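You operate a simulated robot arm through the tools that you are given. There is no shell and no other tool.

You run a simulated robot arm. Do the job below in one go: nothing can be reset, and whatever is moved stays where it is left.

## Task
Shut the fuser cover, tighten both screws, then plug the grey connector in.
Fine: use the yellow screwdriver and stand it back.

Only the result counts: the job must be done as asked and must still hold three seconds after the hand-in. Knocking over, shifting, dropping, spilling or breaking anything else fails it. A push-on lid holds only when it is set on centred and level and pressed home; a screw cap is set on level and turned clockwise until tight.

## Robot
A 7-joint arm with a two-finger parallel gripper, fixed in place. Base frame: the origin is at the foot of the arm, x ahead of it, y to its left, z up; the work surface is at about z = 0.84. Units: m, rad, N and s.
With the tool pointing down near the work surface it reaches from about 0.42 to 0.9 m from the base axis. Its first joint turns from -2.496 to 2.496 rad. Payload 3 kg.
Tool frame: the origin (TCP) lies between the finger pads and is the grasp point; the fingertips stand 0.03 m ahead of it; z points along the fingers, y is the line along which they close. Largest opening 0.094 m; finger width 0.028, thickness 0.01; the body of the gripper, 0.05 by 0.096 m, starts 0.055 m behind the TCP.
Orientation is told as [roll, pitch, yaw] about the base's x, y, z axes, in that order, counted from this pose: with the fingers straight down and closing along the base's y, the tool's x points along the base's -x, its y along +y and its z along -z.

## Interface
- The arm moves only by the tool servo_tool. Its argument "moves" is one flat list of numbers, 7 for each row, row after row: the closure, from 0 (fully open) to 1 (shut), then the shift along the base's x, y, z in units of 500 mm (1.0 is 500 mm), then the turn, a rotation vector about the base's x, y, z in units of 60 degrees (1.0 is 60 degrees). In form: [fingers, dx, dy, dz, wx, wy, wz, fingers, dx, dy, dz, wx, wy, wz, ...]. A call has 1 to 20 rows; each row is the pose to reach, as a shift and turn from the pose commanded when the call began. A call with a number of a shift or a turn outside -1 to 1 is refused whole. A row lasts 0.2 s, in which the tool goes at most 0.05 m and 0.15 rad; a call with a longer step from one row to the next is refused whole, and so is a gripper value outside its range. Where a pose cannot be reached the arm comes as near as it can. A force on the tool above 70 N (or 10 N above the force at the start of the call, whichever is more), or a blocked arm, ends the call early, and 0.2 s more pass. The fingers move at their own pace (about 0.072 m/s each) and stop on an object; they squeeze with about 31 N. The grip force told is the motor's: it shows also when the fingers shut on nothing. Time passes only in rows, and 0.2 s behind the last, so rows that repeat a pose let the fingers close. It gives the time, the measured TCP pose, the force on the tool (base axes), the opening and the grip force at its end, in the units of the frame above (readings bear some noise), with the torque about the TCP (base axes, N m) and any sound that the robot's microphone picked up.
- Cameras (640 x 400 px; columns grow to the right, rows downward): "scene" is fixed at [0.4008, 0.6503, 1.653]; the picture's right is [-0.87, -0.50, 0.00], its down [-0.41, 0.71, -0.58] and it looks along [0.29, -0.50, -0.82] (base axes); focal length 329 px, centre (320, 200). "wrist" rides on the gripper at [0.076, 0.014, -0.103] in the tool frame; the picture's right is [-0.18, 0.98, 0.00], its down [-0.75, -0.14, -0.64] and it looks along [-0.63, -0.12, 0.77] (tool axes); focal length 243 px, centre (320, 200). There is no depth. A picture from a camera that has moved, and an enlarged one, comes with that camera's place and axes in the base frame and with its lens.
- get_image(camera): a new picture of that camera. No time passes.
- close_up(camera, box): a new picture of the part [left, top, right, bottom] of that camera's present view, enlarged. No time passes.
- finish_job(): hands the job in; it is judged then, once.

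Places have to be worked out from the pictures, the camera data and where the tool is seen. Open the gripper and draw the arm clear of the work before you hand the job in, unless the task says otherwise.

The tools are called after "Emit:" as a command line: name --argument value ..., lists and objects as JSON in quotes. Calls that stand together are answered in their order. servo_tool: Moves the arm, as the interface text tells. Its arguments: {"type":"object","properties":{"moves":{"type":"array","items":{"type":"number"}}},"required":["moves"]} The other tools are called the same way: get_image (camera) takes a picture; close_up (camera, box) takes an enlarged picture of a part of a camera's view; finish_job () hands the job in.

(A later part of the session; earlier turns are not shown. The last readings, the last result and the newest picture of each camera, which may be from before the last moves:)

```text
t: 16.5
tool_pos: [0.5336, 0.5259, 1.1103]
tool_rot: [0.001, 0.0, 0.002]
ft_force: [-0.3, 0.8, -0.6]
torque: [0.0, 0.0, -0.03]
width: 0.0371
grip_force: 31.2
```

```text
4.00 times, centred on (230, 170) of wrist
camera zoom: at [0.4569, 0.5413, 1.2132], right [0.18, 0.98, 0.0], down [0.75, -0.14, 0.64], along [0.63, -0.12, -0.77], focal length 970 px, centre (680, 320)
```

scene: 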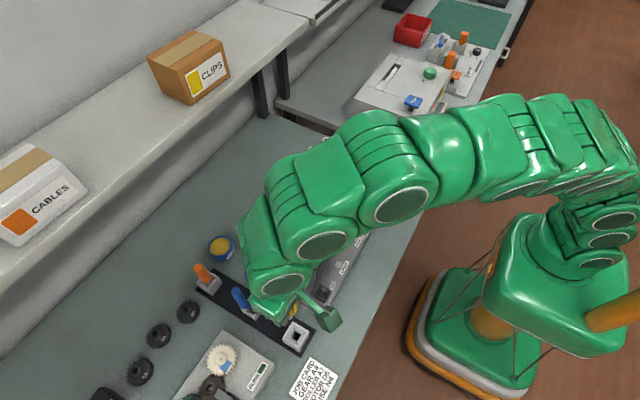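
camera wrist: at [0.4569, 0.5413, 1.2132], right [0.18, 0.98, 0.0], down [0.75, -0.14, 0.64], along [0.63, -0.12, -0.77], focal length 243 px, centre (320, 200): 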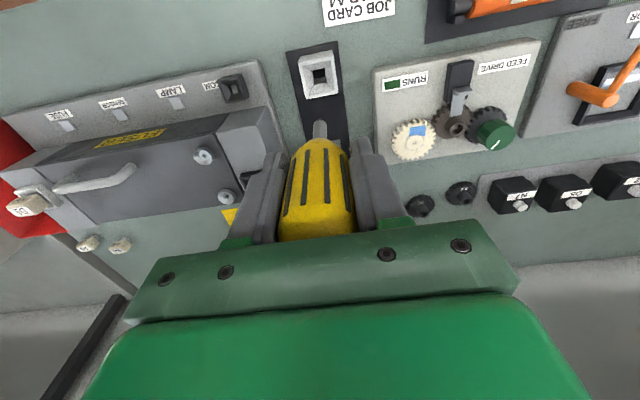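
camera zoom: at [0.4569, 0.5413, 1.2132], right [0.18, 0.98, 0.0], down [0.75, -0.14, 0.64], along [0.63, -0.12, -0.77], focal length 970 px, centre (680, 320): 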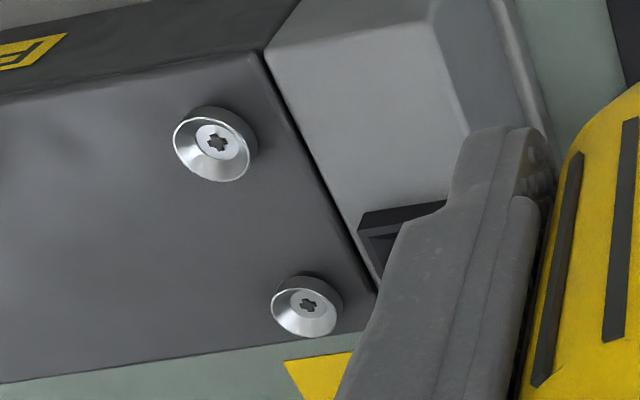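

The bit tip sits about 0.094 m below the TCP; the screw cross-slots are at about B (0.583, 0.370, 0.945) and A (0.650, 0.370, 0.945), each with a conical lead-in. I carry the driver over screw B, holding the tip about 2.5 cm above it.

Emit:
servo_tool --moves '[1, 0.02, -0.06, 0, 0, 0, 0, 1, 0.04, -0.125, 0, 0, 0, 0, 1, 0.06, -0.19, 0, 0, 0, 0, 1, 0.08, -0.255, 0, 0, 0, 0, 1, 0.101, -0.313, -0.04, 0, 0, 0, 1, 0.101, -0.313, -0.085, 0, 0, 0, 1, 0.101, -0.313, -0.085, 0, 0, 0]'

Emit:
get_image --camera "wrist"

Emit:
get_image --camera "scene"

Emit:
close_up --camera "wrist" --box '[270, 80, 370, 180]'

```text
t: 18.1
tool_pos: [0.5856, 0.3704, 1.0658]
tool_rot: [0.002, -0.004, 0.001]
ft_force: [0.0, 0.2, -0.9]
torque: [0.05, -0.01, 0.0]
width: 0.0369
grip_force: 31.0
```

```text
taken
camera wrist: at [0.5077, 0.3853, 1.169], right [0.18, 0.98, 0.0], down [0.75, -0.14, 0.64], along [0.63, -0.12, -0.76], focal length 243 px, centre (320, 200)
```

wrist: 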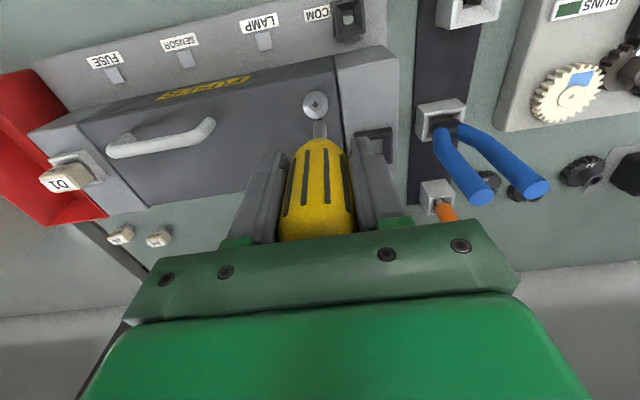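

```text
taken
```

scene: 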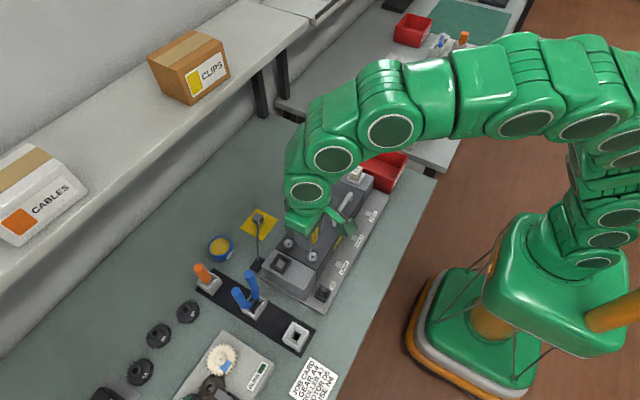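

```text
4.00 times, centred on (320, 130) of wrist
camera zoom: at [0.5077, 0.3853, 1.169], right [0.18, 0.98, 0.0], down [0.75, -0.14, 0.64], along [0.63, -0.12, -0.76], focal length 970 px, centre (320, 480)
```

zoom: 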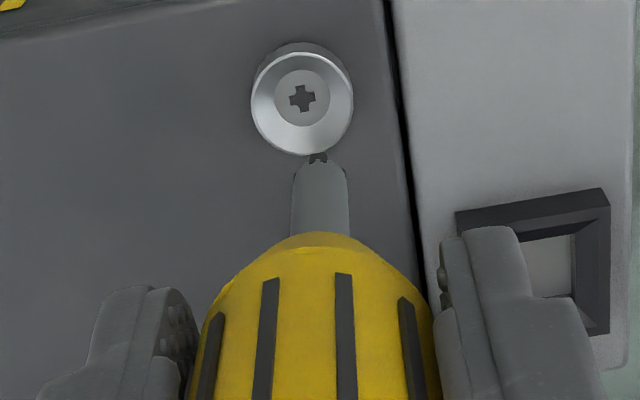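

Projecting the bit straight down, it would land about 3 mm off toward +y and +x of the slot. I correct by (−2.8, −3) mm, lower to just above the head and look again.

Emit:
servo_tool --moves '[1, -0.0056, -0.006, 0, 0, 0, 0, 1, -0.0056, -0.006, -0.015, 0, 0, 0, 1, -0.0056, -0.006, -0.028, 0, 0, 0, 1, -0.0056, -0.006, -0.028, 0, 0, 0]'

Emit:
close_up --camera "wrist" --box '[270, 80, 370, 180]'

Emit:
close_up --camera "scene" --box '[270, 210, 350, 290]'

```text
t: 19.1
tool_pos: [0.5814, 0.3663, 1.0533]
tool_rot: [-0.001, -0.002, 0.0]
ft_force: [-0.7, 0.7, -1.2]
torque: [0.02, -0.02, -0.01]
width: 0.037
grip_force: 30.8
```

```text
4.00 times, centred on (320, 130) of wrist
camera zoom: at [0.504, 0.3816, 1.1557], right [0.18, 0.98, 0.0], down [0.75, -0.14, 0.64], along [0.63, -0.12, -0.77], focal length 970 px, centre (320, 480)
```

zoom: 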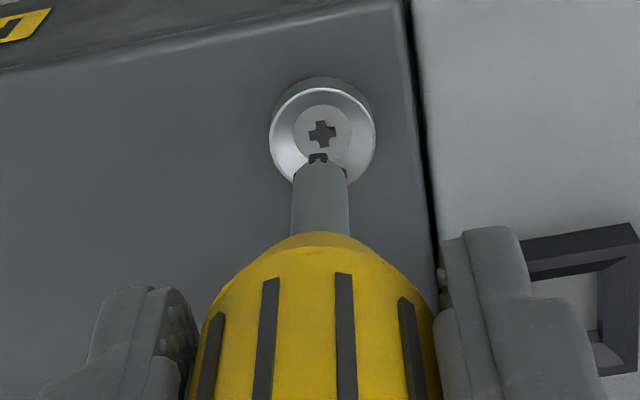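

```text
5.00 times, centred on (310, 250) of scene
camera zoom: at [0.4008, 0.6503, 1.653], right [-0.87, -0.5, 0.0], down [-0.41, 0.71, -0.58], along [0.29, -0.5, -0.82], focal length 1645 px, centre (370, -50)
```

zoom: 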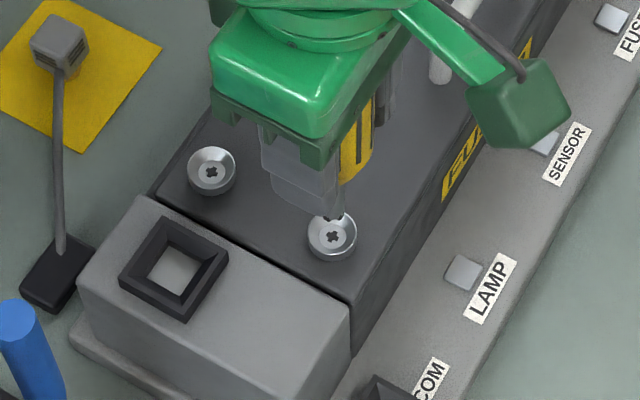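

The bit is now lined up with the slot within about 1 mm in both views, about 14 mm above it. I lower 11 mm and then continue in fine steps watching the force.

Emit:
servo_tool --moves '[1, 0, 0, -0.01, 0, 0, 0, 1, 0.001, 0.001, -0.018, 0, 0, 0, 1, 0.001, 0.001, -0.022, 0, 0, 0, 1, 0.001, 0.001, -0.022, 0, 0, 0]'

Emit:
close_up --camera "wrist" --box '[270, 80, 370, 180]'

```text
t: 20.1
tool_pos: [0.5817, 0.3663, 1.0431]
tool_rot: [0.004, -0.002, -0.001]
ft_force: [-0.6, 0.4, -0.7]
torque: [-0.04, 0.0, -0.01]
width: 0.0372
grip_force: 31.0
```

```text
4.00 times, centred on (320, 130) of wrist
camera zoom: at [0.5043, 0.3811, 1.1456], right [0.18, 0.98, 0.0], down [0.75, -0.14, 0.64], along [0.63, -0.12, -0.76], focal length 970 px, centre (320, 480)
```

zoom: 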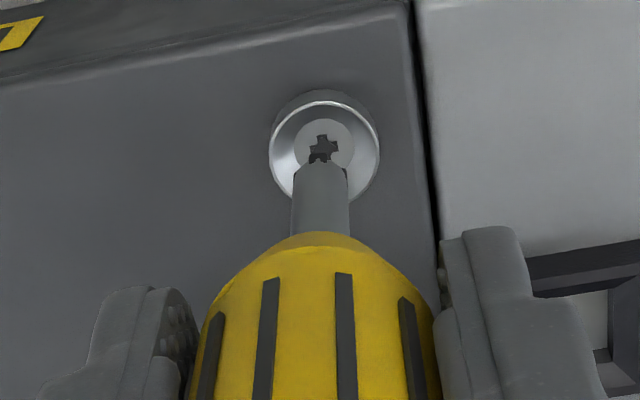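

Close now: about 5 mm remaining and the slot about 1 mm toward +y. I adjust and go down in 1–1.5 mm steps.

Emit:
servo_tool --moves '[1, 0, 0.002, -0.003, 0, 0, 0, 1, 0, 0.002, -0.006, 0, 0, 0, 1, 0, 0.002, -0.008, 0, 0, 0, 1, 0, 0.002, -0.01, 0, 0, 0]'

Emit:
close_up --camera "wrist" --box '[270, 80, 370, 180]'

```text
t: 21.1
tool_pos: [0.5817, 0.3688, 1.0381]
tool_rot: [0.002, -0.004, -0.002]
ft_force: [-0.2, 0.2, -1.0]
torque: [-0.02, 0.02, -0.01]
width: 0.0367
grip_force: 31.4
```

```text
4.00 times, centred on (320, 130) of wrist
camera zoom: at [0.5041, 0.3823, 1.14], right [0.18, 0.98, 0.0], down [0.75, -0.14, 0.64], along [0.63, -0.12, -0.76], focal length 970 px, centre (320, 480)
```

zoom: 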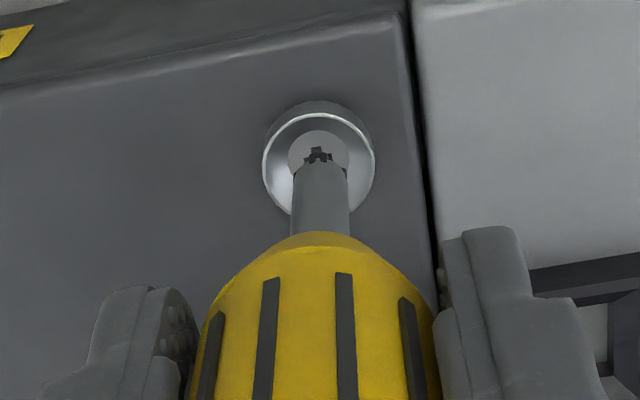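

The bit is entering the cone, still no contact force. I continue by 1 mm steps.

Emit:
servo_tool --moves '[1, 0, 0, -0.002, 0, 0, 0, 1, 0, 0, -0.004, 0, 0, 0, 1, 0, 0, -0.006, 0, 0, 0]'

```text
t: 21.9
tool_pos: [0.5809, 0.3685, 1.035]
tool_rot: [0.002, -0.004, 0.001]
ft_force: [-0.1, 0.7, -0.6]
torque: [0.01, 0.0, 0.01]
width: 0.0372
grip_force: 31.3
```

Emit:
servo_tool --moves '[1, 0, 0, -0.002, 0, 0, 0, 1, 0, 0, -0.004, 0, 0, 0]'

Emit:
close_up --camera "wrist" --box '[270, 80, 370, 180]'

Emit:
close_up --camera "scene" --box '[290, 220, 340, 270]'

```text
t: 22.5
tool_pos: [0.5813, 0.3675, 1.0318]
tool_rot: [0.002, -0.004, 0.002]
ft_force: [-0.2, -0.7, -1.4]
torque: [0.01, -0.01, 0.02]
width: 0.037
grip_force: 30.7
```

```text
4.00 times, centred on (320, 130) of wrist
camera zoom: at [0.5039, 0.3818, 1.135], right [0.18, 0.98, 0.0], down [0.75, -0.14, 0.64], along [0.63, -0.12, -0.76], focal length 970 px, centre (320, 480)
```

zoom: 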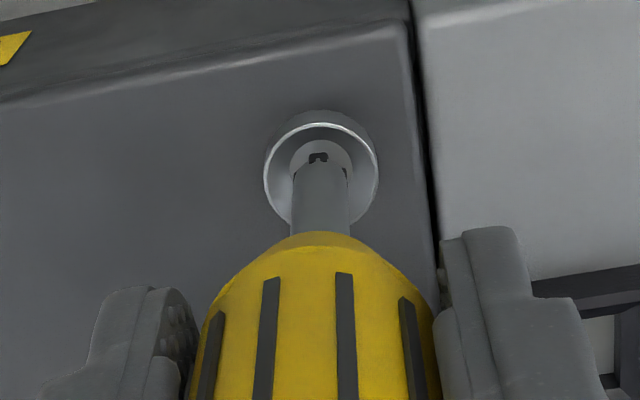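

```text
8.00 times, centred on (315, 245) of scene
camera zoom: at [0.4008, 0.6503, 1.653], right [-0.87, -0.5, 0.0], down [-0.41, 0.71, -0.58], along [0.29, -0.5, -0.82], focal length 2631 px, centre (360, -160)
```

zoom: 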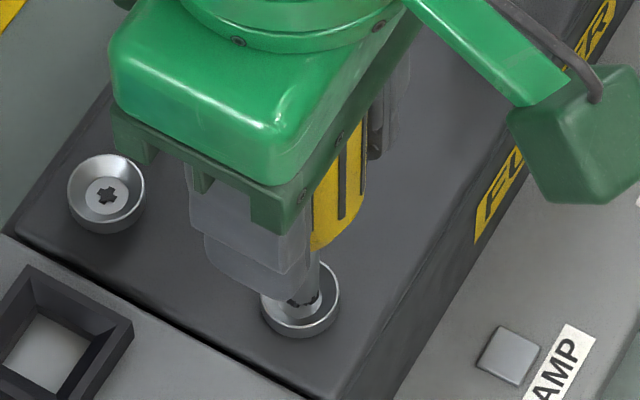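

Still free; the bit is almost on the slot. Continue down by 1 mm steps.

Emit:
servo_tool --moves '[1, 0, 0, -0.002, 0, 0, 0, 1, 0, 0, -0.004, 0, 0, 0]'

Emit:
close_up --camera "wrist" --box '[290, 90, 350, 150]'

Emit:
close_up --camera "scene" --box '[295, 235, 325, 265]'

```text
t: 23.1
tool_pos: [0.5821, 0.369, 1.0307]
tool_rot: [0.001, -0.004, 0.0]
ft_force: [-0.2, -0.2, -0.4]
torque: [0.03, -0.02, 0.0]
width: 0.0373
grip_force: 30.9
```

```text
6.67 times, centred on (320, 120) of wrist
camera zoom: at [0.5043, 0.3831, 1.134], right [0.18, 0.98, 0.0], down [0.75, -0.14, 0.64], along [0.63, -0.12, -0.76], focal length 1618 px, centre (320, 733)
```

zoom: 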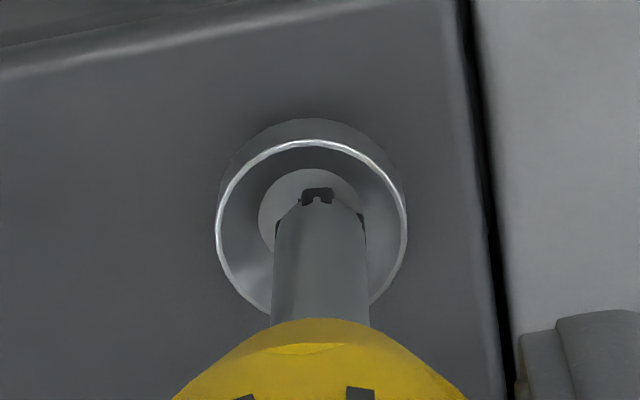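

```text
13.33 times, centred on (310, 250) of scene
camera zoom: at [0.4008, 0.6503, 1.653], right [-0.87, -0.5, 0.0], down [-0.41, 0.71, -0.58], along [0.29, -0.5, -0.82], focal length 4386 px, centre (453, -467)
```

zoom: 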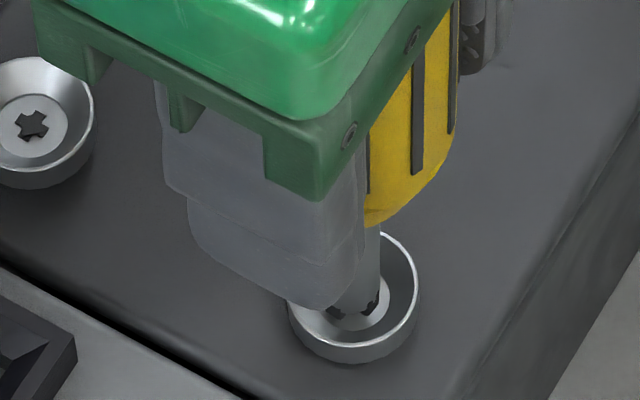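

Still not touching; I keep stepping down 1 mm at a time.

Emit:
servo_tool --moves '[1, 0, 0, -0.002, 0, 0, 0, 1, 0, 0, -0.004, 0, 0, 0]'

Emit:
close_up --camera "scene" --box '[295, 235, 325, 265]'

```text
t: 23.7
tool_pos: [0.5822, 0.3675, 1.0289]
tool_rot: [0.003, -0.004, 0.003]
ft_force: [0.1, -0.6, -0.8]
torque: [0.04, -0.02, 0.02]
width: 0.0371
grip_force: 31.4
```

```text
13.33 times, centred on (310, 250) of scene
camera zoom: at [0.4008, 0.6503, 1.653], right [-0.87, -0.5, 0.0], down [-0.41, 0.71, -0.58], along [0.29, -0.5, -0.82], focal length 4386 px, centre (453, -467)
```

zoom: 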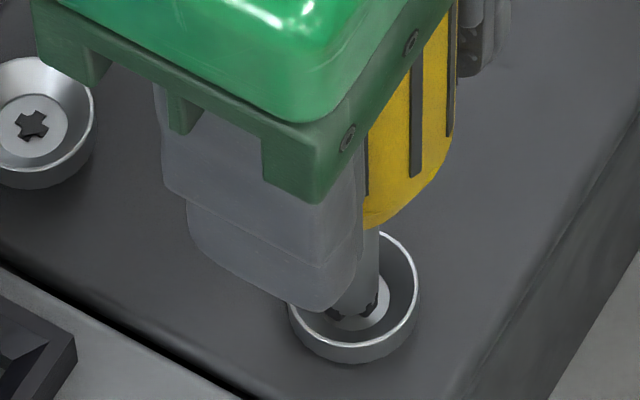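

Emit:
servo_tool --moves '[1, 0, 0, -0.002, 0, 0, 0, 1, 0, 0, -0.004, 0, 0, 0, 1, 0, 0, -0.004, 0, 0, 0]'

Emit:
close_up --camera "scene" --box '[295, 235, 325, 265]'

Emit:
close_up --camera "wrist" --box '[290, 90, 350, 150]'

```text
t: 24.5
tool_pos: [0.5822, 0.3677, 1.0263]
tool_rot: [0.002, -0.002, -0.001]
ft_force: [-0.1, 0.0, 1.5]
torque: [0.03, 0.04, 0.02]
width: 0.037
grip_force: 30.7
```

```text
13.33 times, centred on (310, 250) of scene
camera zoom: at [0.4008, 0.6503, 1.653], right [-0.87, -0.5, 0.0], down [-0.41, 0.71, -0.58], along [0.29, -0.5, -0.82], focal length 4386 px, centre (453, -467)
```

zoom: 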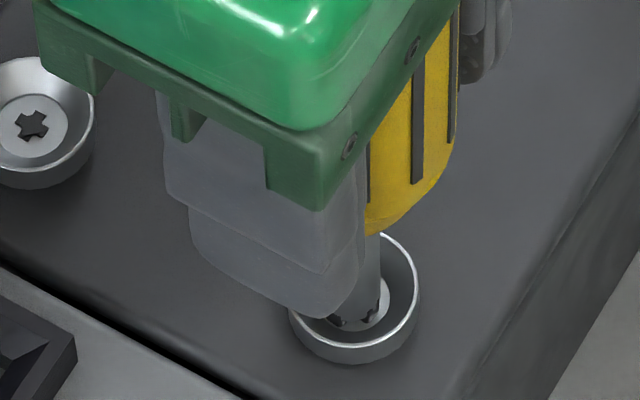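

```text
6.67 times, centred on (320, 120) of wrist
camera zoom: at [0.5047, 0.3825, 1.1296], right [0.18, 0.98, 0.0], down [0.75, -0.14, 0.64], along [0.63, -0.12, -0.76], focal length 1618 px, centre (320, 733)
```

zoom: 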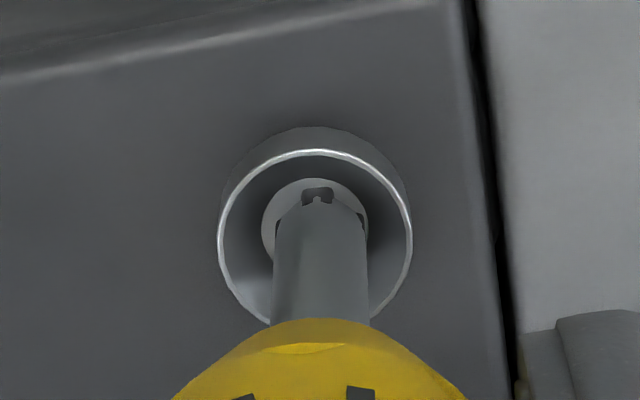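

First contact (about 2 N) at TCP z ≈ 1.026. I press a further 1 mm and check the force before turning.

Emit:
servo_tool --moves '[1, 0, 0, -0.002, 0, 0, 0, 1, 0, 0, -0.003, 0, 0, 0, 1, 0, 0, -0.003, 0, 0, 0]'

```text
t: 25.3
tool_pos: [0.5811, 0.3678, 1.0262]
tool_rot: [0.002, -0.002, 0.001]
ft_force: [2.0, 3.2, 15.0]
torque: [0.28, -0.21, -0.01]
width: 0.037
grip_force: 30.9
```

Contact force is now 15 N, a steady press. I turn clockwise (−z) about 34° and watch the torque and height.

Emit:
servo_tool --moves '[1, 0, 0, 0, 0, 0, -0.14, 1, 0, 0, 0, 0, 0, -0.28, 1, 0, 0, 0, 0, 0, -0.42, 1, 0, 0, 0, 0, 0, -0.56, 1, 0, 0, 0, 0, 0, -0.56]'

Emit:
close_up --camera "scene" --box '[285, 225, 335, 275]'

Emit:
close_up --camera "wrist" --box '[270, 70, 370, 170]'

```text
t: 26.5
tool_pos: [0.5828, 0.3667, 1.0254]
tool_rot: [0.002, -0.003, -0.588]
ft_force: [-0.2, 2.8, 13.9]
torque: [0.25, 0.0, 0.01]
width: 0.0374
grip_force: 30.8
```

```text
8.00 times, centred on (310, 250) of scene
camera zoom: at [0.4008, 0.6503, 1.653], right [-0.87, -0.5, 0.0], down [-0.41, 0.71, -0.58], along [0.29, -0.5, -0.82], focal length 2631 px, centre (400, -200)
```

zoom: 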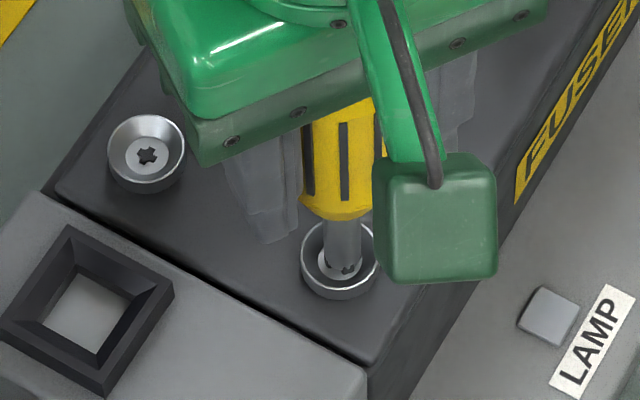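

```text
4.00 times, centred on (320, 120) of wrist
camera zoom: at [0.5256, 0.4218, 1.1282], right [0.7, 0.72, 0.0], down [0.55, -0.53, 0.64], along [0.46, -0.45, -0.76], focal length 970 px, centre (320, 520)
```

zoom: 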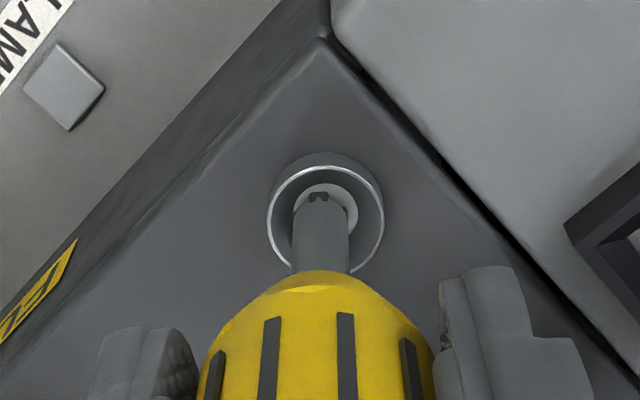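

No turning resistance yet. I zoom in to see whether the bit is seated in the cross-slot.

Emit:
close_up --camera "scene" --box '[304, 246, 322, 264]'

Emit:
close_up --camera "wrist" --box '[302, 102, 338, 138]'

Emit:
close_up --camera "scene" --box '[279, 234, 297, 252]'

```text
16.00 times, centred on (313, 255) of scene
camera zoom: at [0.4008, 0.6503, 1.653], right [-0.87, -0.5, 0.0], down [-0.41, 0.71, -0.58], along [0.29, -0.5, -0.82], focal length 5263 px, centre (432, -680)
```

zoom: 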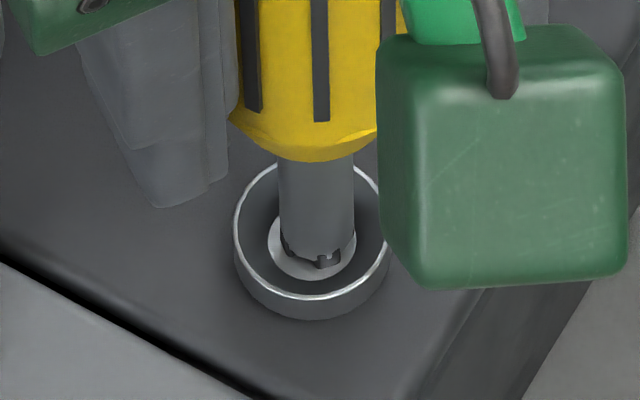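

```text
11.11 times, centred on (320, 120) of wrist
camera zoom: at [0.5256, 0.4218, 1.1282], right [0.7, 0.72, 0.0], down [0.55, -0.53, 0.64], along [0.46, -0.45, -0.76], focal length 2696 px, centre (320, 1089)
```

zoom: 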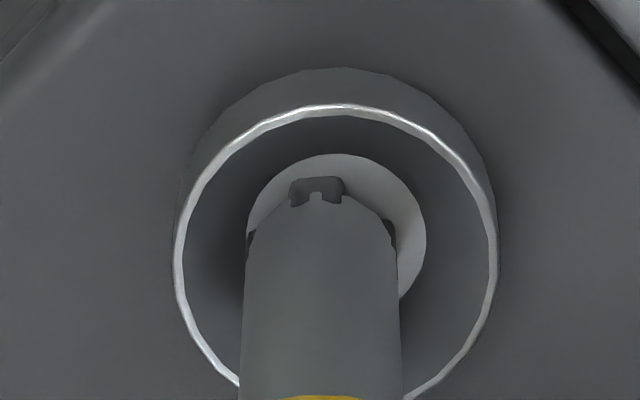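

```text
16.00 times, centred on (288, 243) of scene
camera zoom: at [0.4008, 0.6503, 1.653], right [-0.87, -0.5, 0.0], down [-0.41, 0.71, -0.58], along [0.29, -0.5, -0.82], focal length 5263 px, centre (832, -488)
```

zoom: 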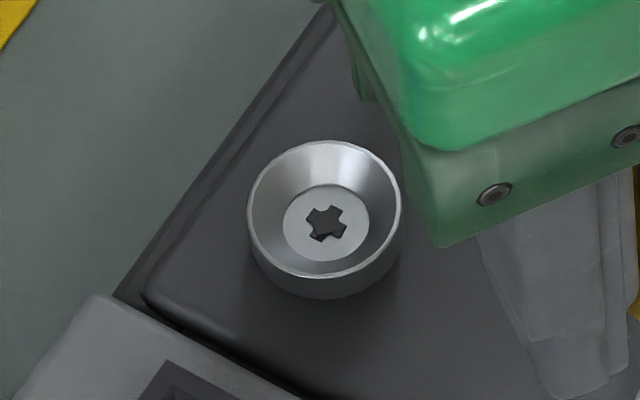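

I can't tell whether screw B turned, so I lift the driver 15 mm and compare the slot orientation with before.

Emit:
servo_tool --moves '[1, 0, 0, 0.015, 0, 0, 0, 1, 0, 0, 0.03, 0, 0, 0, 1, 0, 0, 0.04, 0, 0, 0]'

Emit:
close_up --camera "scene" --box '[300, 240, 324, 264]'

Emit:
close_up --camera "wrist" --box '[280, 80, 360, 140]'

```text
t: 27.3
tool_pos: [0.5834, 0.3685, 1.0457]
tool_rot: [0.0, -0.003, -0.587]
ft_force: [0.0, -0.3, -0.6]
torque: [-0.02, -0.02, 0.04]
width: 0.0372
grip_force: 31.1
```

```text
16.00 times, centred on (312, 252) of scene
camera zoom: at [0.4008, 0.6503, 1.653], right [-0.87, -0.5, 0.0], down [-0.41, 0.71, -0.58], along [0.29, -0.5, -0.82], focal length 5263 px, centre (448, -632)
```

zoom: 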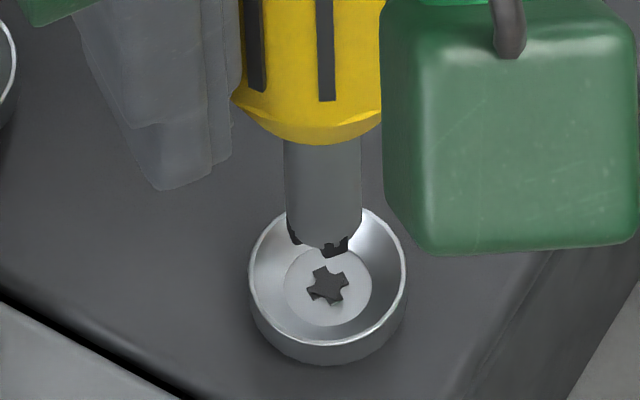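

```text
6.67 times, centred on (320, 110) of wrist
camera zoom: at [0.5265, 0.4224, 1.1481], right [0.7, 0.72, 0.0], down [0.55, -0.53, 0.64], along [0.46, -0.45, -0.76], focal length 1618 px, centre (320, 800)
```

zoom: 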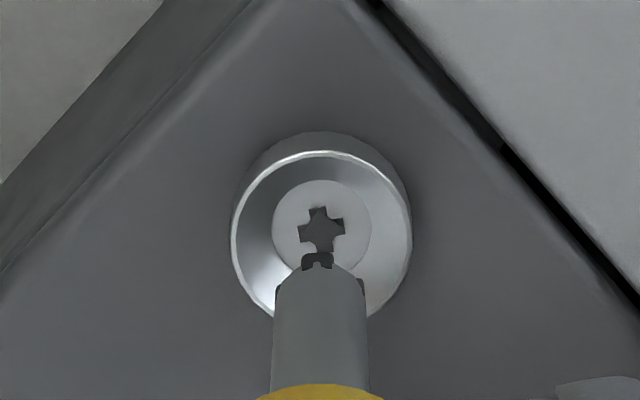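

The slot kept its orientation relative to the driver, so screw B turned with the bit: engagement works. I lower back with the same press and continue clockwise by about 58°.

Emit:
servo_tool --moves '[1, 0, 0, -0.025, 0, 0, 0, 1, 0, 0, -0.037, 0, 0, 0, 1, 0, 0, -0.0415, 0, 0, 0, 1, 0, 0, -0.0415, 0, 0, -0.14, 1, 0, 0, -0.0415, 0, 0, -0.28, 1, 0, 0, -0.042, 0, 0, -0.42, 1, 0, 0, -0.042, 0, 0, -0.56, 1, 0, 0, -0.042, 0, 0, -0.7, 1, 0, 0, -0.042, 0, 0, -0.84, 1, 0, 0, -0.042, 0, 0, -0.97]'

Emit:
get_image --camera "scene"

```text
t: 29.5
tool_pos: [0.5827, 0.3658, 1.025]
tool_rot: [0.0, -0.004, -1.605]
ft_force: [2.0, 5.2, 16.2]
torque: [0.37, -0.15, 0.02]
width: 0.037
grip_force: 30.8
```

```text
taken
```

scene: 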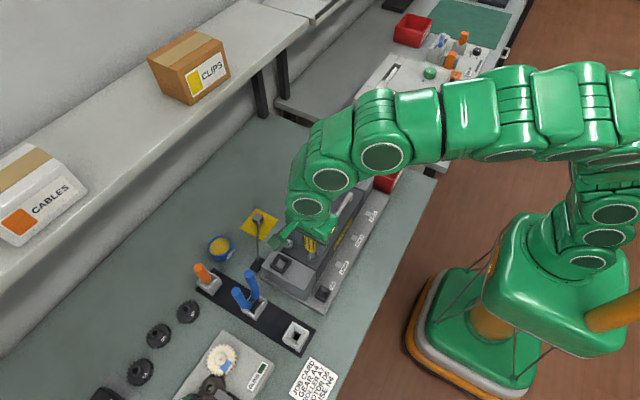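

Yaw is now −1.6 rad with a steady 16 N press and still little torque. I continue clockwise.

Emit:
servo_tool --moves '[1, 0, 0, 0, 0, 0, -0.14, 1, 0, 0, 0, 0, 0, -0.28, 1, 0, 0, -0.0005, 0, 0, -0.42, 1, 0, 0, -0.0005, 0, 0, -0.56, 1, 0, 0, -0.0005, 0, 0, -0.7, 1, 0, 0, -0.001, 0, 0, -0.84, 1, 0, 0, -0.001, 0, 0, -0.97]'

Emit:
close_up --camera "wrist" --box '[270, 70, 370, 170]'

Emit:
close_up --camera "scene" --box '[290, 230, 334, 274]'

```text
t: 31.1
tool_pos: [0.5746, 0.3648, 1.0139]
tool_rot: [0.0, 0.002, -2.621]
ft_force: [7.6, 4.7, 40.8]
torque: [0.36, -0.66, 0.04]
width: 0.0379
grip_force: 30.8
out of reach, approached as far as the arm can: row 7
```

```text
4.00 times, centred on (320, 120) of wrist
camera zoom: at [0.6469, 0.3903, 1.1172], right [0.33, -0.94, 0.0], down [-0.72, -0.25, 0.64], along [-0.6, -0.21, -0.77], focal length 970 px, centre (320, 520)
```

zoom: 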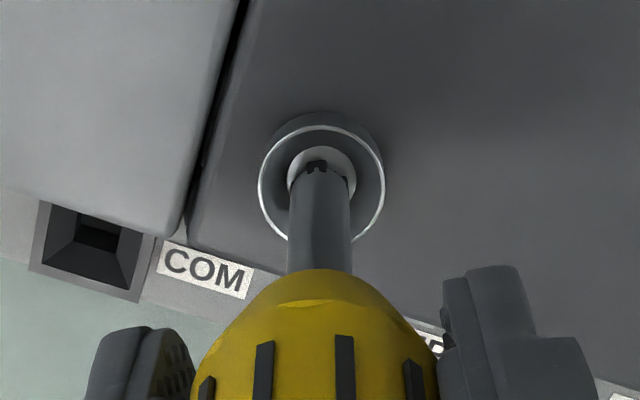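

```text
9.09 times, centred on (312, 252) of scene
camera zoom: at [0.4008, 0.6503, 1.653], right [-0.87, -0.5, 0.0], down [-0.41, 0.71, -0.58], along [0.29, -0.5, -0.82], focal length 2990 px, centre (393, -273)
```

zoom: 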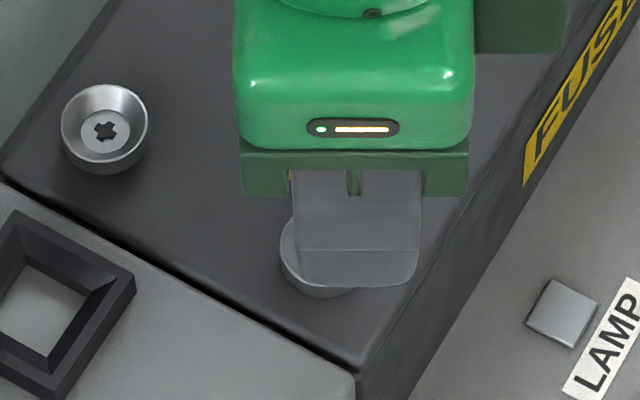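

The arm hit its wrist limit in the last row and shifted, pressing down ~11 mm. I back up gently and re-centre, then check how the driver sits in the grip.

Emit:
servo_tool --moves '[1, 0, 0, 0.008, 0, 0, 0, 1, 0.006, 0, 0.024, 0, 0, 0, 1, 0.012, 0.004, 0.05, 0, 0, 0, 1, 0.016, 0.006, 0.07, 0, 0, 0]'

Emit:
close_up --camera "wrist" --box '[250, 50, 390, 200]'

Emit:
close_up --camera "scene" --box '[285, 220, 340, 275]'

```text
t: 32.1
tool_pos: [0.5735, 0.3583, 1.0277]
tool_rot: [0.002, -0.005, -2.62]
ft_force: [0.2, 0.5, -0.4]
torque: [0.03, 0.0, 0.01]
width: 0.0375
grip_force: 31.1
out of reach, approached as far as the arm can: row 3, 4
```

```text
2.67 times, centred on (320, 125) of wrist
camera zoom: at [0.6454, 0.3851, 1.13], right [0.33, -0.94, 0.0], down [-0.72, -0.25, 0.65], along [-0.61, -0.21, -0.76], focal length 647 px, centre (320, 400)
```

zoom: 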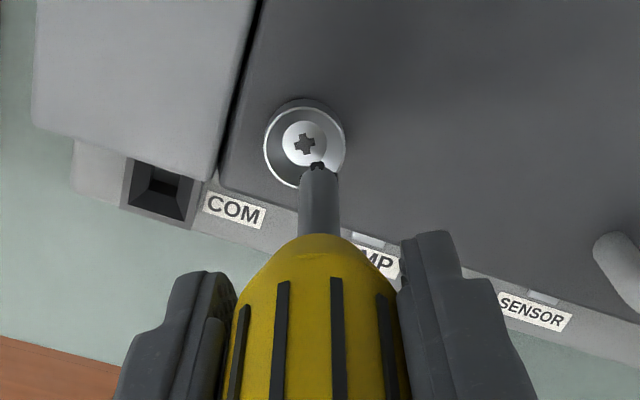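

```text
7.27 times, centred on (312, 248) of scene
camera zoom: at [0.4008, 0.6503, 1.653], right [-0.87, -0.5, 0.0], down [-0.41, 0.71, -0.58], along [0.29, -0.5, -0.82], focal length 2392 px, centre (374, -146)
```

zoom: 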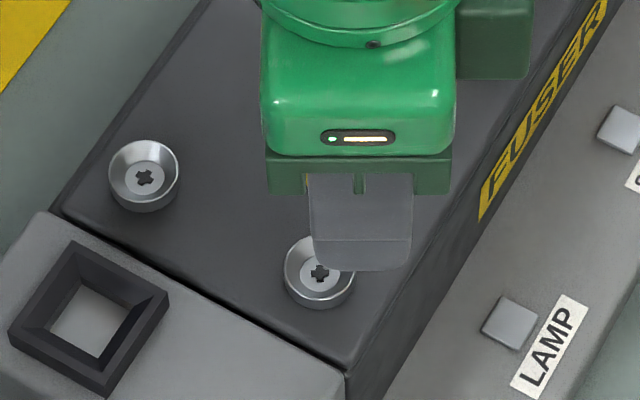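

The driver has slipped a little up and tilted about 6° in the grip about the closing axis. I lift clear and unwind the wrist counter-clockwise, step by step, to regain turning range.

Emit:
servo_tool --moves '[1, 0, 0, 0.02, 0, 0, 0.05, 1, 0.005, 0.005, 0.05, 0, 0, 0.18, 1, 0.01, 0.01, 0.09, 0, 0, 0.32, 1, 0.015, 0.015, 0.1, 0, 0, 0.46, 1, 0.02, 0.02, 0.1, 0, 0, 0.6, 1, 0.02, 0.02, 0.1, 0, 0, 0.74, 1, 0.02, 0.02, 0.1, 0, 0, 0.88, 1, 0.02, 0.02, 0.1, 0, 0, 0.98]'

Emit:
get_image --camera "wrist"

Emit:
get_image --camera "scene"

```text
t: 33.9
tool_pos: [0.5835, 0.3697, 1.0774]
tool_rot: [0.002, -0.003, -1.588]
ft_force: [0.2, -0.1, -1.3]
torque: [-0.02, 0.01, 0.03]
width: 0.0374
grip_force: 30.8
```

```text
taken
camera wrist: at [0.598, 0.4469, 1.1804], right [0.98, -0.2, 0.0], down [-0.16, -0.75, 0.64], along [-0.13, -0.63, -0.76], focal length 243 px, centre (320, 200)
```

wrist: 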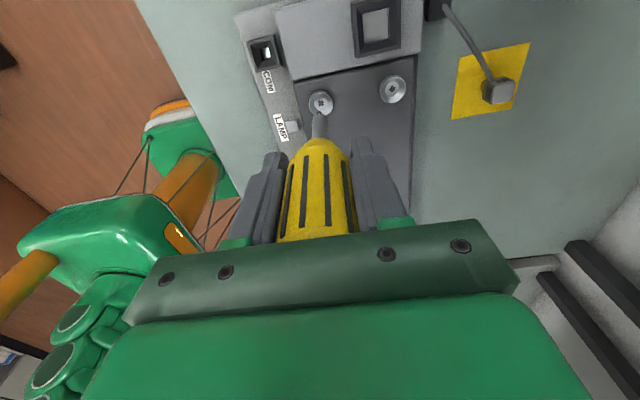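

```text
taken
```

scene: 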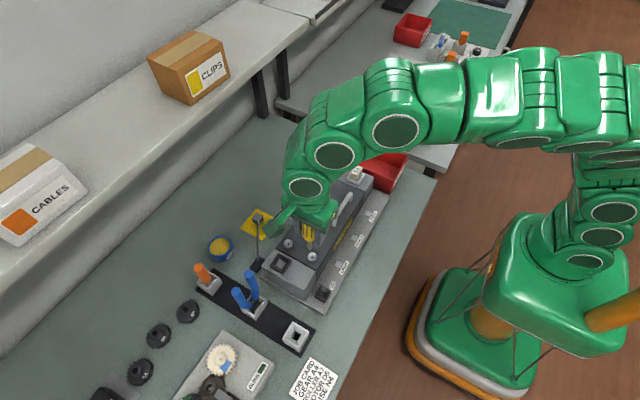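

I inspect the driver's tilt in the scene view and look closely at the plug from this good viewing angle.

Emit:
close_up --camera "scene" --box '[280, 205, 340, 265]'

Emit:
close_up --camera "wrist" --box '[430, 30, 540, 130]'

Emit:
close_up --camera "wrist" --box '[260, 70, 420, 170]'

```text
6.67 times, centred on (310, 235) of scene
camera zoom: at [0.4008, 0.6503, 1.653], right [-0.87, -0.5, 0.0], down [-0.41, 0.71, -0.58], along [0.29, -0.5, -0.82], focal length 2193 px, centre (387, -33)
```

zoom: 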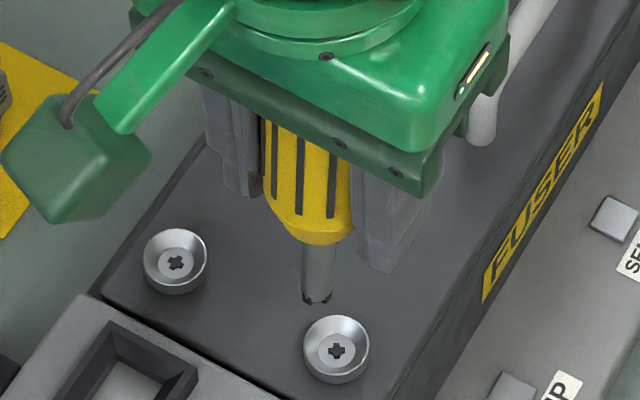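

```text
4.00 times, centred on (485, 80) of wrist
camera zoom: at [0.598, 0.4469, 1.1804], right [0.98, -0.2, 0.0], down [-0.16, -0.75, 0.64], along [-0.13, -0.63, -0.76], focal length 970 px, centre (-340, 680)
```

zoom: 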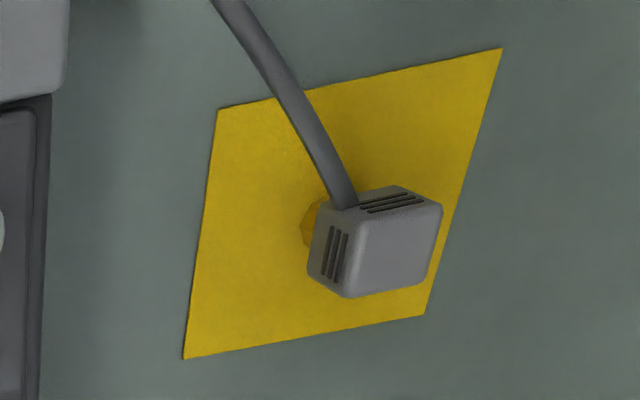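

```text
4.00 times, centred on (340, 120) of wrist
camera zoom: at [0.598, 0.4469, 1.1804], right [0.98, -0.2, 0.0], down [-0.16, -0.75, 0.64], along [-0.13, -0.63, -0.76], focal length 970 px, centre (240, 520)
```

zoom: 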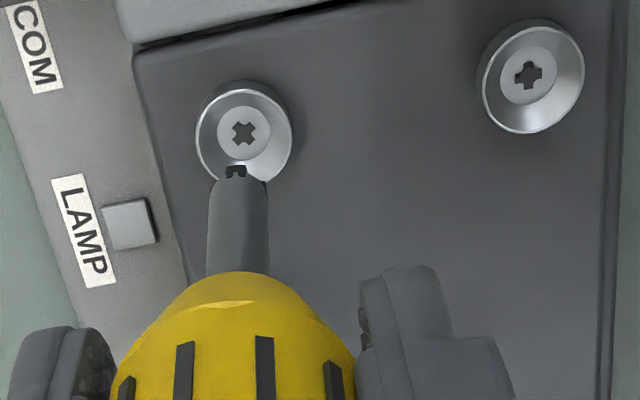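

The driver leans a few degrees in the grip and screw B's slot has clearly turned versus A. I keep unwinding counter-clockwise toward about +2.09 rad, which is the bit-to-slot aligned angle (−2.62 + 3·90°).

Emit:
servo_tool --moves '[1, 0, 0, 0, 0, 0, 0.14, 1, 0, 0, 0, 0, 0, 0.28, 1, 0, 0, 0, 0, 0, 0.42, 1, 0, 0, 0, 0, 0, 0.56, 1, 0, 0, 0, 0, 0, 0.7, 1, 0, 0, 0, 0, 0, 0.84, 1, 0, 0, 0, 0, 0, 0.98]'

Emit:
servo_tool --moves '[1, 0, 0, 0, 0, 0, 0.14, 1, 0, 0, 0, 0, 0, 0.28, 1, 0, 0, 0, 0, 0, 0.42, 1, 0, 0, 0, 0, 0, 0.56, 1, 0, 0, 0, 0, 0, 0.7, 1, 0, 0, 0, 0, 0, 0.84, 1, 0, 0, 0, 0, 0, 0.98]'

Emit:
servo_tool --moves '[1, 0, 0, 0, 0, 0, 0.14, 1, 0, 0, 0, 0, 0, 0.28, 1, 0, 0, 0, 0, 0, 0.42, 1, 0, 0, 0, 0, 0, 0.56, 1, 0, 0, 0, 0, 0, 0.7, 1, 0, 0, 0, 0, 0, 0.84, 1, 0, 0, 0, 0, 0, 0.98]'

```text
t: 35.5
tool_pos: [0.582, 0.3708, 1.077]
tool_rot: [0.003, -0.003, -0.563]
ft_force: [-0.4, -0.5, -0.5]
torque: [0.0, 0.02, 0.02]
width: 0.0374
grip_force: 31.1
```

```text
t: 37.1
tool_pos: [0.5826, 0.37, 1.0775]
tool_rot: [-0.001, -0.004, 0.464]
ft_force: [-0.8, -0.3, -0.2]
torque: [0.0, 0.0, 0.0]
width: 0.0374
grip_force: 30.9
```

```text
t: 38.7
tool_pos: [0.5831, 0.3697, 1.077]
tool_rot: [0.001, -0.002, 1.49]
ft_force: [-0.2, 0.1, -0.8]
torque: [-0.01, -0.01, 0.0]
width: 0.0373
grip_force: 31.1
```

Yaw is +1.49 with the pose held well. I turn the remaining 0.6 rad and look at the driver and slot.

Emit:
servo_tool --moves '[1, 0, 0, 0, 0, 0, 0.14, 1, 0, 0, 0, 0, 0, 0.28, 1, 0, 0, 0, 0, 0, 0.42, 1, 0, 0, 0, 0, 0, 0.53, 1, 0, 0, 0, 0, 0, 0.573]'

Emit:
close_up --camera "wrist" --box '[260, 70, 420, 170]'

Emit:
close_up --camera "scene" --box '[270, 195, 350, 275]'

```text
t: 39.9
tool_pos: [0.5827, 0.3698, 1.0777]
tool_rot: [0.001, -0.004, 2.088]
ft_force: [-0.4, 0.4, -0.4]
torque: [0.01, 0.03, -0.04]
width: 0.0372
grip_force: 31.0
```

```text
4.00 times, centred on (340, 120) of wrist
camera zoom: at [0.6075, 0.2971, 1.181], right [-0.94, -0.33, 0.0], down [-0.25, 0.72, 0.64], along [-0.21, 0.61, -0.76], focal length 970 px, centre (240, 520)
```

zoom: 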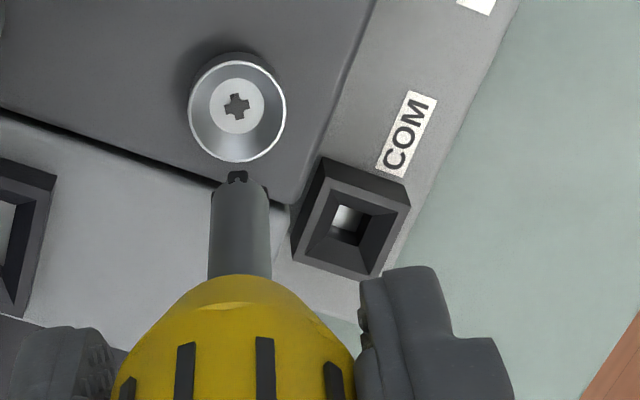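

```text
5.00 times, centred on (310, 235) of scene
camera zoom: at [0.4008, 0.6503, 1.653], right [-0.87, -0.5, 0.0], down [-0.41, 0.71, -0.58], along [0.29, -0.5, -0.82], focal length 1645 px, centre (370, 25)
```

zoom: 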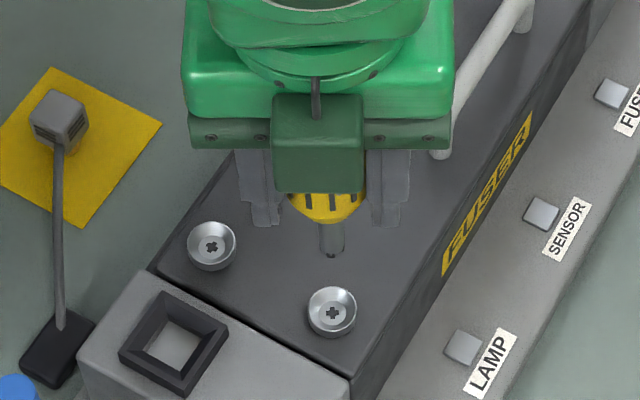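

Triangulation puts the tip at (0.585, 0.365, 0.986), i.e. tilted ~3.3° and slipped ~3 mm only; slot B is at about (0.584, 0.368, 0.934). I tilt the tool to make the driver vertical, centre it over B and lower to about 15 mm above.

Emit:
servo_tool --moves '[1, 0.0026, -0.0036, 0, 0.0487, 0.0277, 0, 1, 0.0026, -0.0036, -0.03, 0.0487, 0.0277, 0, 1, 0.0026, -0.0036, -0.075, 0.0487, 0.0277, 0, 1, 0.0026, -0.0036, -0.075, 0.0487, 0.0277, 0]'

Emit:
close_up --camera "wrist" --box '[260, 70, 380, 170]'

Emit:
close_up --camera "scene" --box '[285, 220, 335, 270]'

```text
t: 40.9
tool_pos: [0.5847, 0.3676, 1.0417]
tool_rot: [-0.001, -0.062, 2.087]
ft_force: [0.0, -0.4, -1.2]
torque: [0.01, 0.0, 0.01]
width: 0.0371
grip_force: 31.4
```

```text
4.00 times, centred on (320, 120) of wrist
camera zoom: at [0.6123, 0.2896, 1.1398], right [-0.95, -0.33, 0.01], down [-0.23, 0.69, 0.69], along [-0.23, 0.65, -0.73], focal length 970 px, centre (320, 520)
```

zoom: 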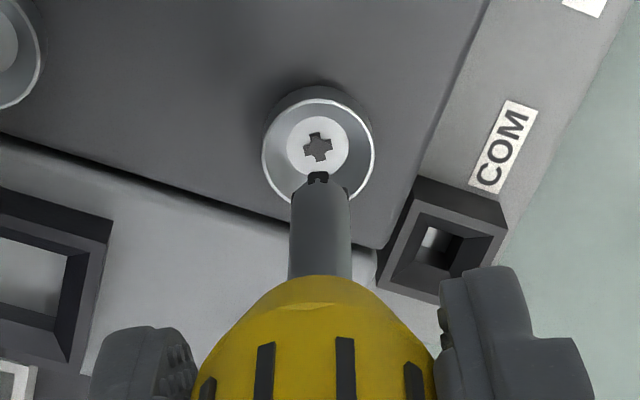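

```text
8.00 times, centred on (310, 245) of scene
camera zoom: at [0.4008, 0.6503, 1.653], right [-0.87, -0.5, 0.0], down [-0.41, 0.71, -0.58], along [0.29, -0.5, -0.82], focal length 2631 px, centre (400, -160)
```

zoom: 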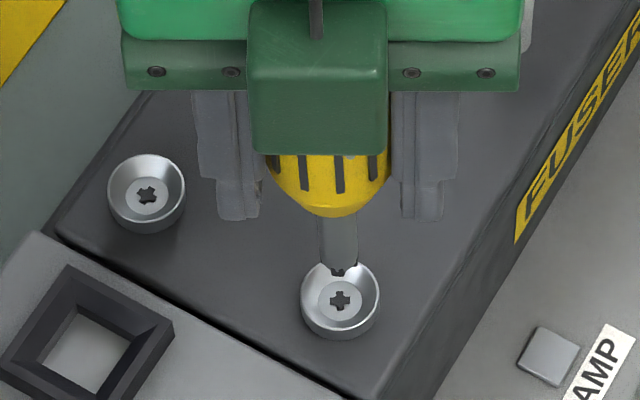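

Aligned in both views. I lower 12 mm and then by fine steps until contact.

Emit:
servo_tool --moves '[1, 0, 0, -0.01, 0, 0, 0, 1, 0, 0, -0.02, 0, 0, 0, 1, 0, 0, -0.024, 0, 0, 0, 1, 0, 0, -0.026, 0, 0, 0, 1, 0, 0, -0.028, 0, 0, 0]'

Emit:
close_up --camera "wrist" --box '[280, 80, 360, 160]'

```text
t: 42.1
tool_pos: [0.5844, 0.3675, 1.0256]
tool_rot: [0.001, -0.06, 2.087]
ft_force: [0.5, 0.0, -0.6]
torque: [0.02, -0.01, 0.04]
width: 0.0373
grip_force: 30.8
```

```text
5.00 times, centred on (320, 120) of wrist
camera zoom: at [0.6123, 0.2893, 1.1247], right [-0.95, -0.33, 0.01], down [-0.23, 0.69, 0.69], along [-0.23, 0.65, -0.73], focal length 1213 px, centre (320, 600)
```

zoom: 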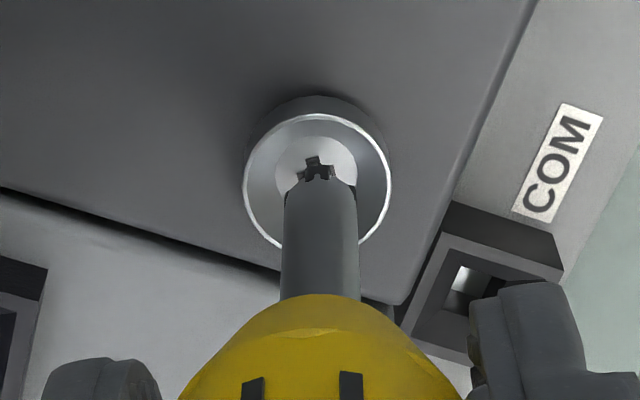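

Emit:
servo_tool --moves '[1, 0, 0, -0.002, 0, 0, 0, 1, 0, 0, -0.004, 0, 0, 0, 1, 0, 0, -0.006, 0, 0, 0]'

```text
t: 42.9
tool_pos: [0.5842, 0.366, 1.0237]
tool_rot: [0.001, -0.061, 2.089]
ft_force: [0.1, -0.9, -0.8]
torque: [-0.04, 0.0, -0.02]
width: 0.0374
grip_force: 31.5
```

Still no contact force; I continue down in 1 mm steps.

Emit:
servo_tool --moves '[1, 0, 0, -0.002, 0, 0, 0, 1, 0, 0, -0.004, 0, 0, 0, 1, 0, 0, -0.006, 0, 0, 0]'

Emit:
close_up --camera "wrist" --box '[280, 80, 360, 160]'

```text
t: 43.7
tool_pos: [0.5853, 0.3678, 1.0208]
tool_rot: [0.003, -0.062, 2.086]
ft_force: [-0.3, 0.7, -0.9]
torque: [-0.03, 0.01, 0.01]
width: 0.0374
grip_force: 30.8
```

```text
5.00 times, centred on (320, 120) of wrist
camera zoom: at [0.6125, 0.2887, 1.1183], right [-0.95, -0.33, 0.01], down [-0.23, 0.69, 0.69], along [-0.23, 0.65, -0.73], focal length 1213 px, centre (320, 600)
```

zoom: 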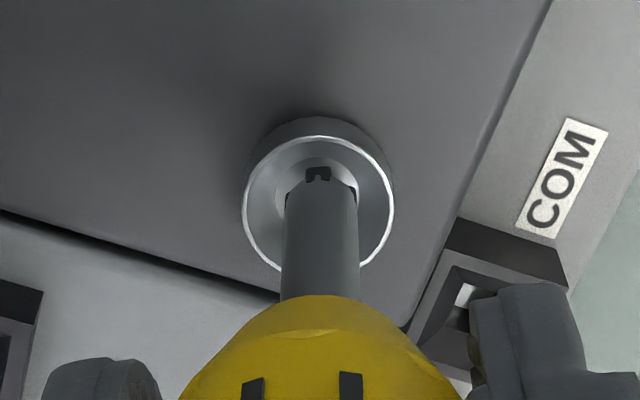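

Emit:
servo_tool --moves '[1, 0, 0, -0.002, 0, 0, 0, 1, 0, 0, -0.004, 0, 0, 0, 1, 0, 0, -0.004, 0, 0, 0]'

```text
t: 44.5
tool_pos: [0.5857, 0.3666, 1.0181]
tool_rot: [0.002, -0.062, 2.087]
ft_force: [-0.1, -0.1, -0.8]
torque: [-0.03, -0.01, 0.02]
width: 0.0374
grip_force: 31.3
```

Still free at z 1.018; continue gently.

Emit:
servo_tool --moves '[1, 0, 0, -0.002, 0, 0, 0, 1, 0, 0, -0.004, 0, 0, 0, 1, 0, 0, -0.004, 0, 0, 0]'

Emit:
close_up --camera "wrist" --box '[280, 80, 360, 160]'

Emit:
close_up --camera "scene" --box '[295, 235, 331, 271]'

```text
t: 45.3
tool_pos: [0.5849, 0.3681, 1.0157]
tool_rot: [0.003, -0.061, 2.088]
ft_force: [-0.3, 0.5, -1.3]
torque: [0.02, 0.01, 0.0]
width: 0.0373
grip_force: 31.2
```

```text
5.00 times, centred on (320, 120) of wrist
camera zoom: at [0.6119, 0.2892, 1.1145], right [-0.95, -0.33, 0.01], down [-0.23, 0.69, 0.69], along [-0.23, 0.65, -0.73], focal length 1213 px, centre (320, 600)
```

zoom: 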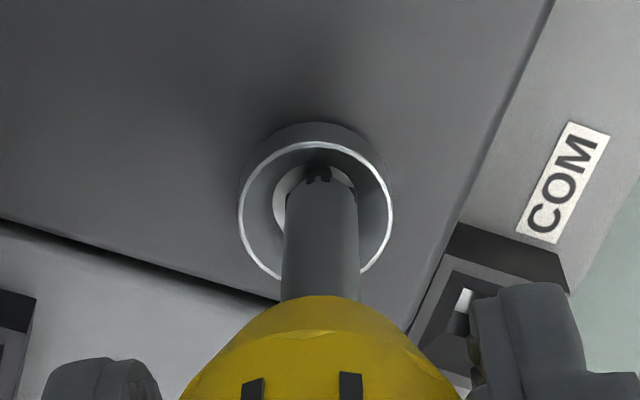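

```text
11.11 times, centred on (313, 253) of scene
camera zoom: at [0.4008, 0.6503, 1.653], right [-0.87, -0.5, 0.0], down [-0.41, 0.71, -0.58], along [0.29, -0.5, -0.82], focal length 3655 px, centre (398, -389)
```

zoom: 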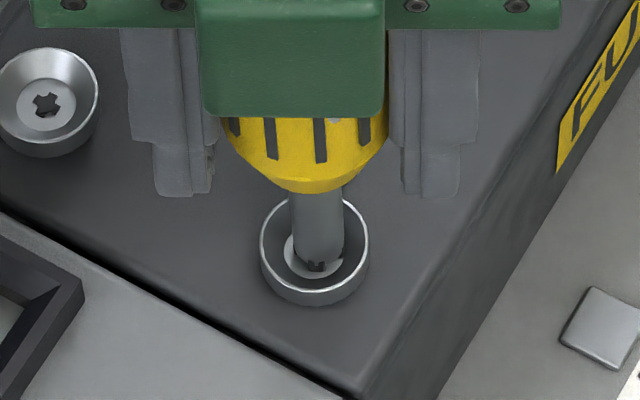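

The bit is deep in the cone and visually at the disc. I continue in half-millimetre steps.

Emit:
servo_tool --moves '[1, 0, 0, -0.001, 0, 0, 0, 1, 0, 0, -0.002, 0, 0, 0, 1, 0, 0, -0.003, 0, 0, 0]'

```text
t: 46.1
tool_pos: [0.584, 0.3675, 1.015]
tool_rot: [0.001, -0.063, 2.087]
ft_force: [1.6, 1.4, 5.0]
torque: [0.07, -0.11, -0.02]
width: 0.0372
grip_force: 30.0
```

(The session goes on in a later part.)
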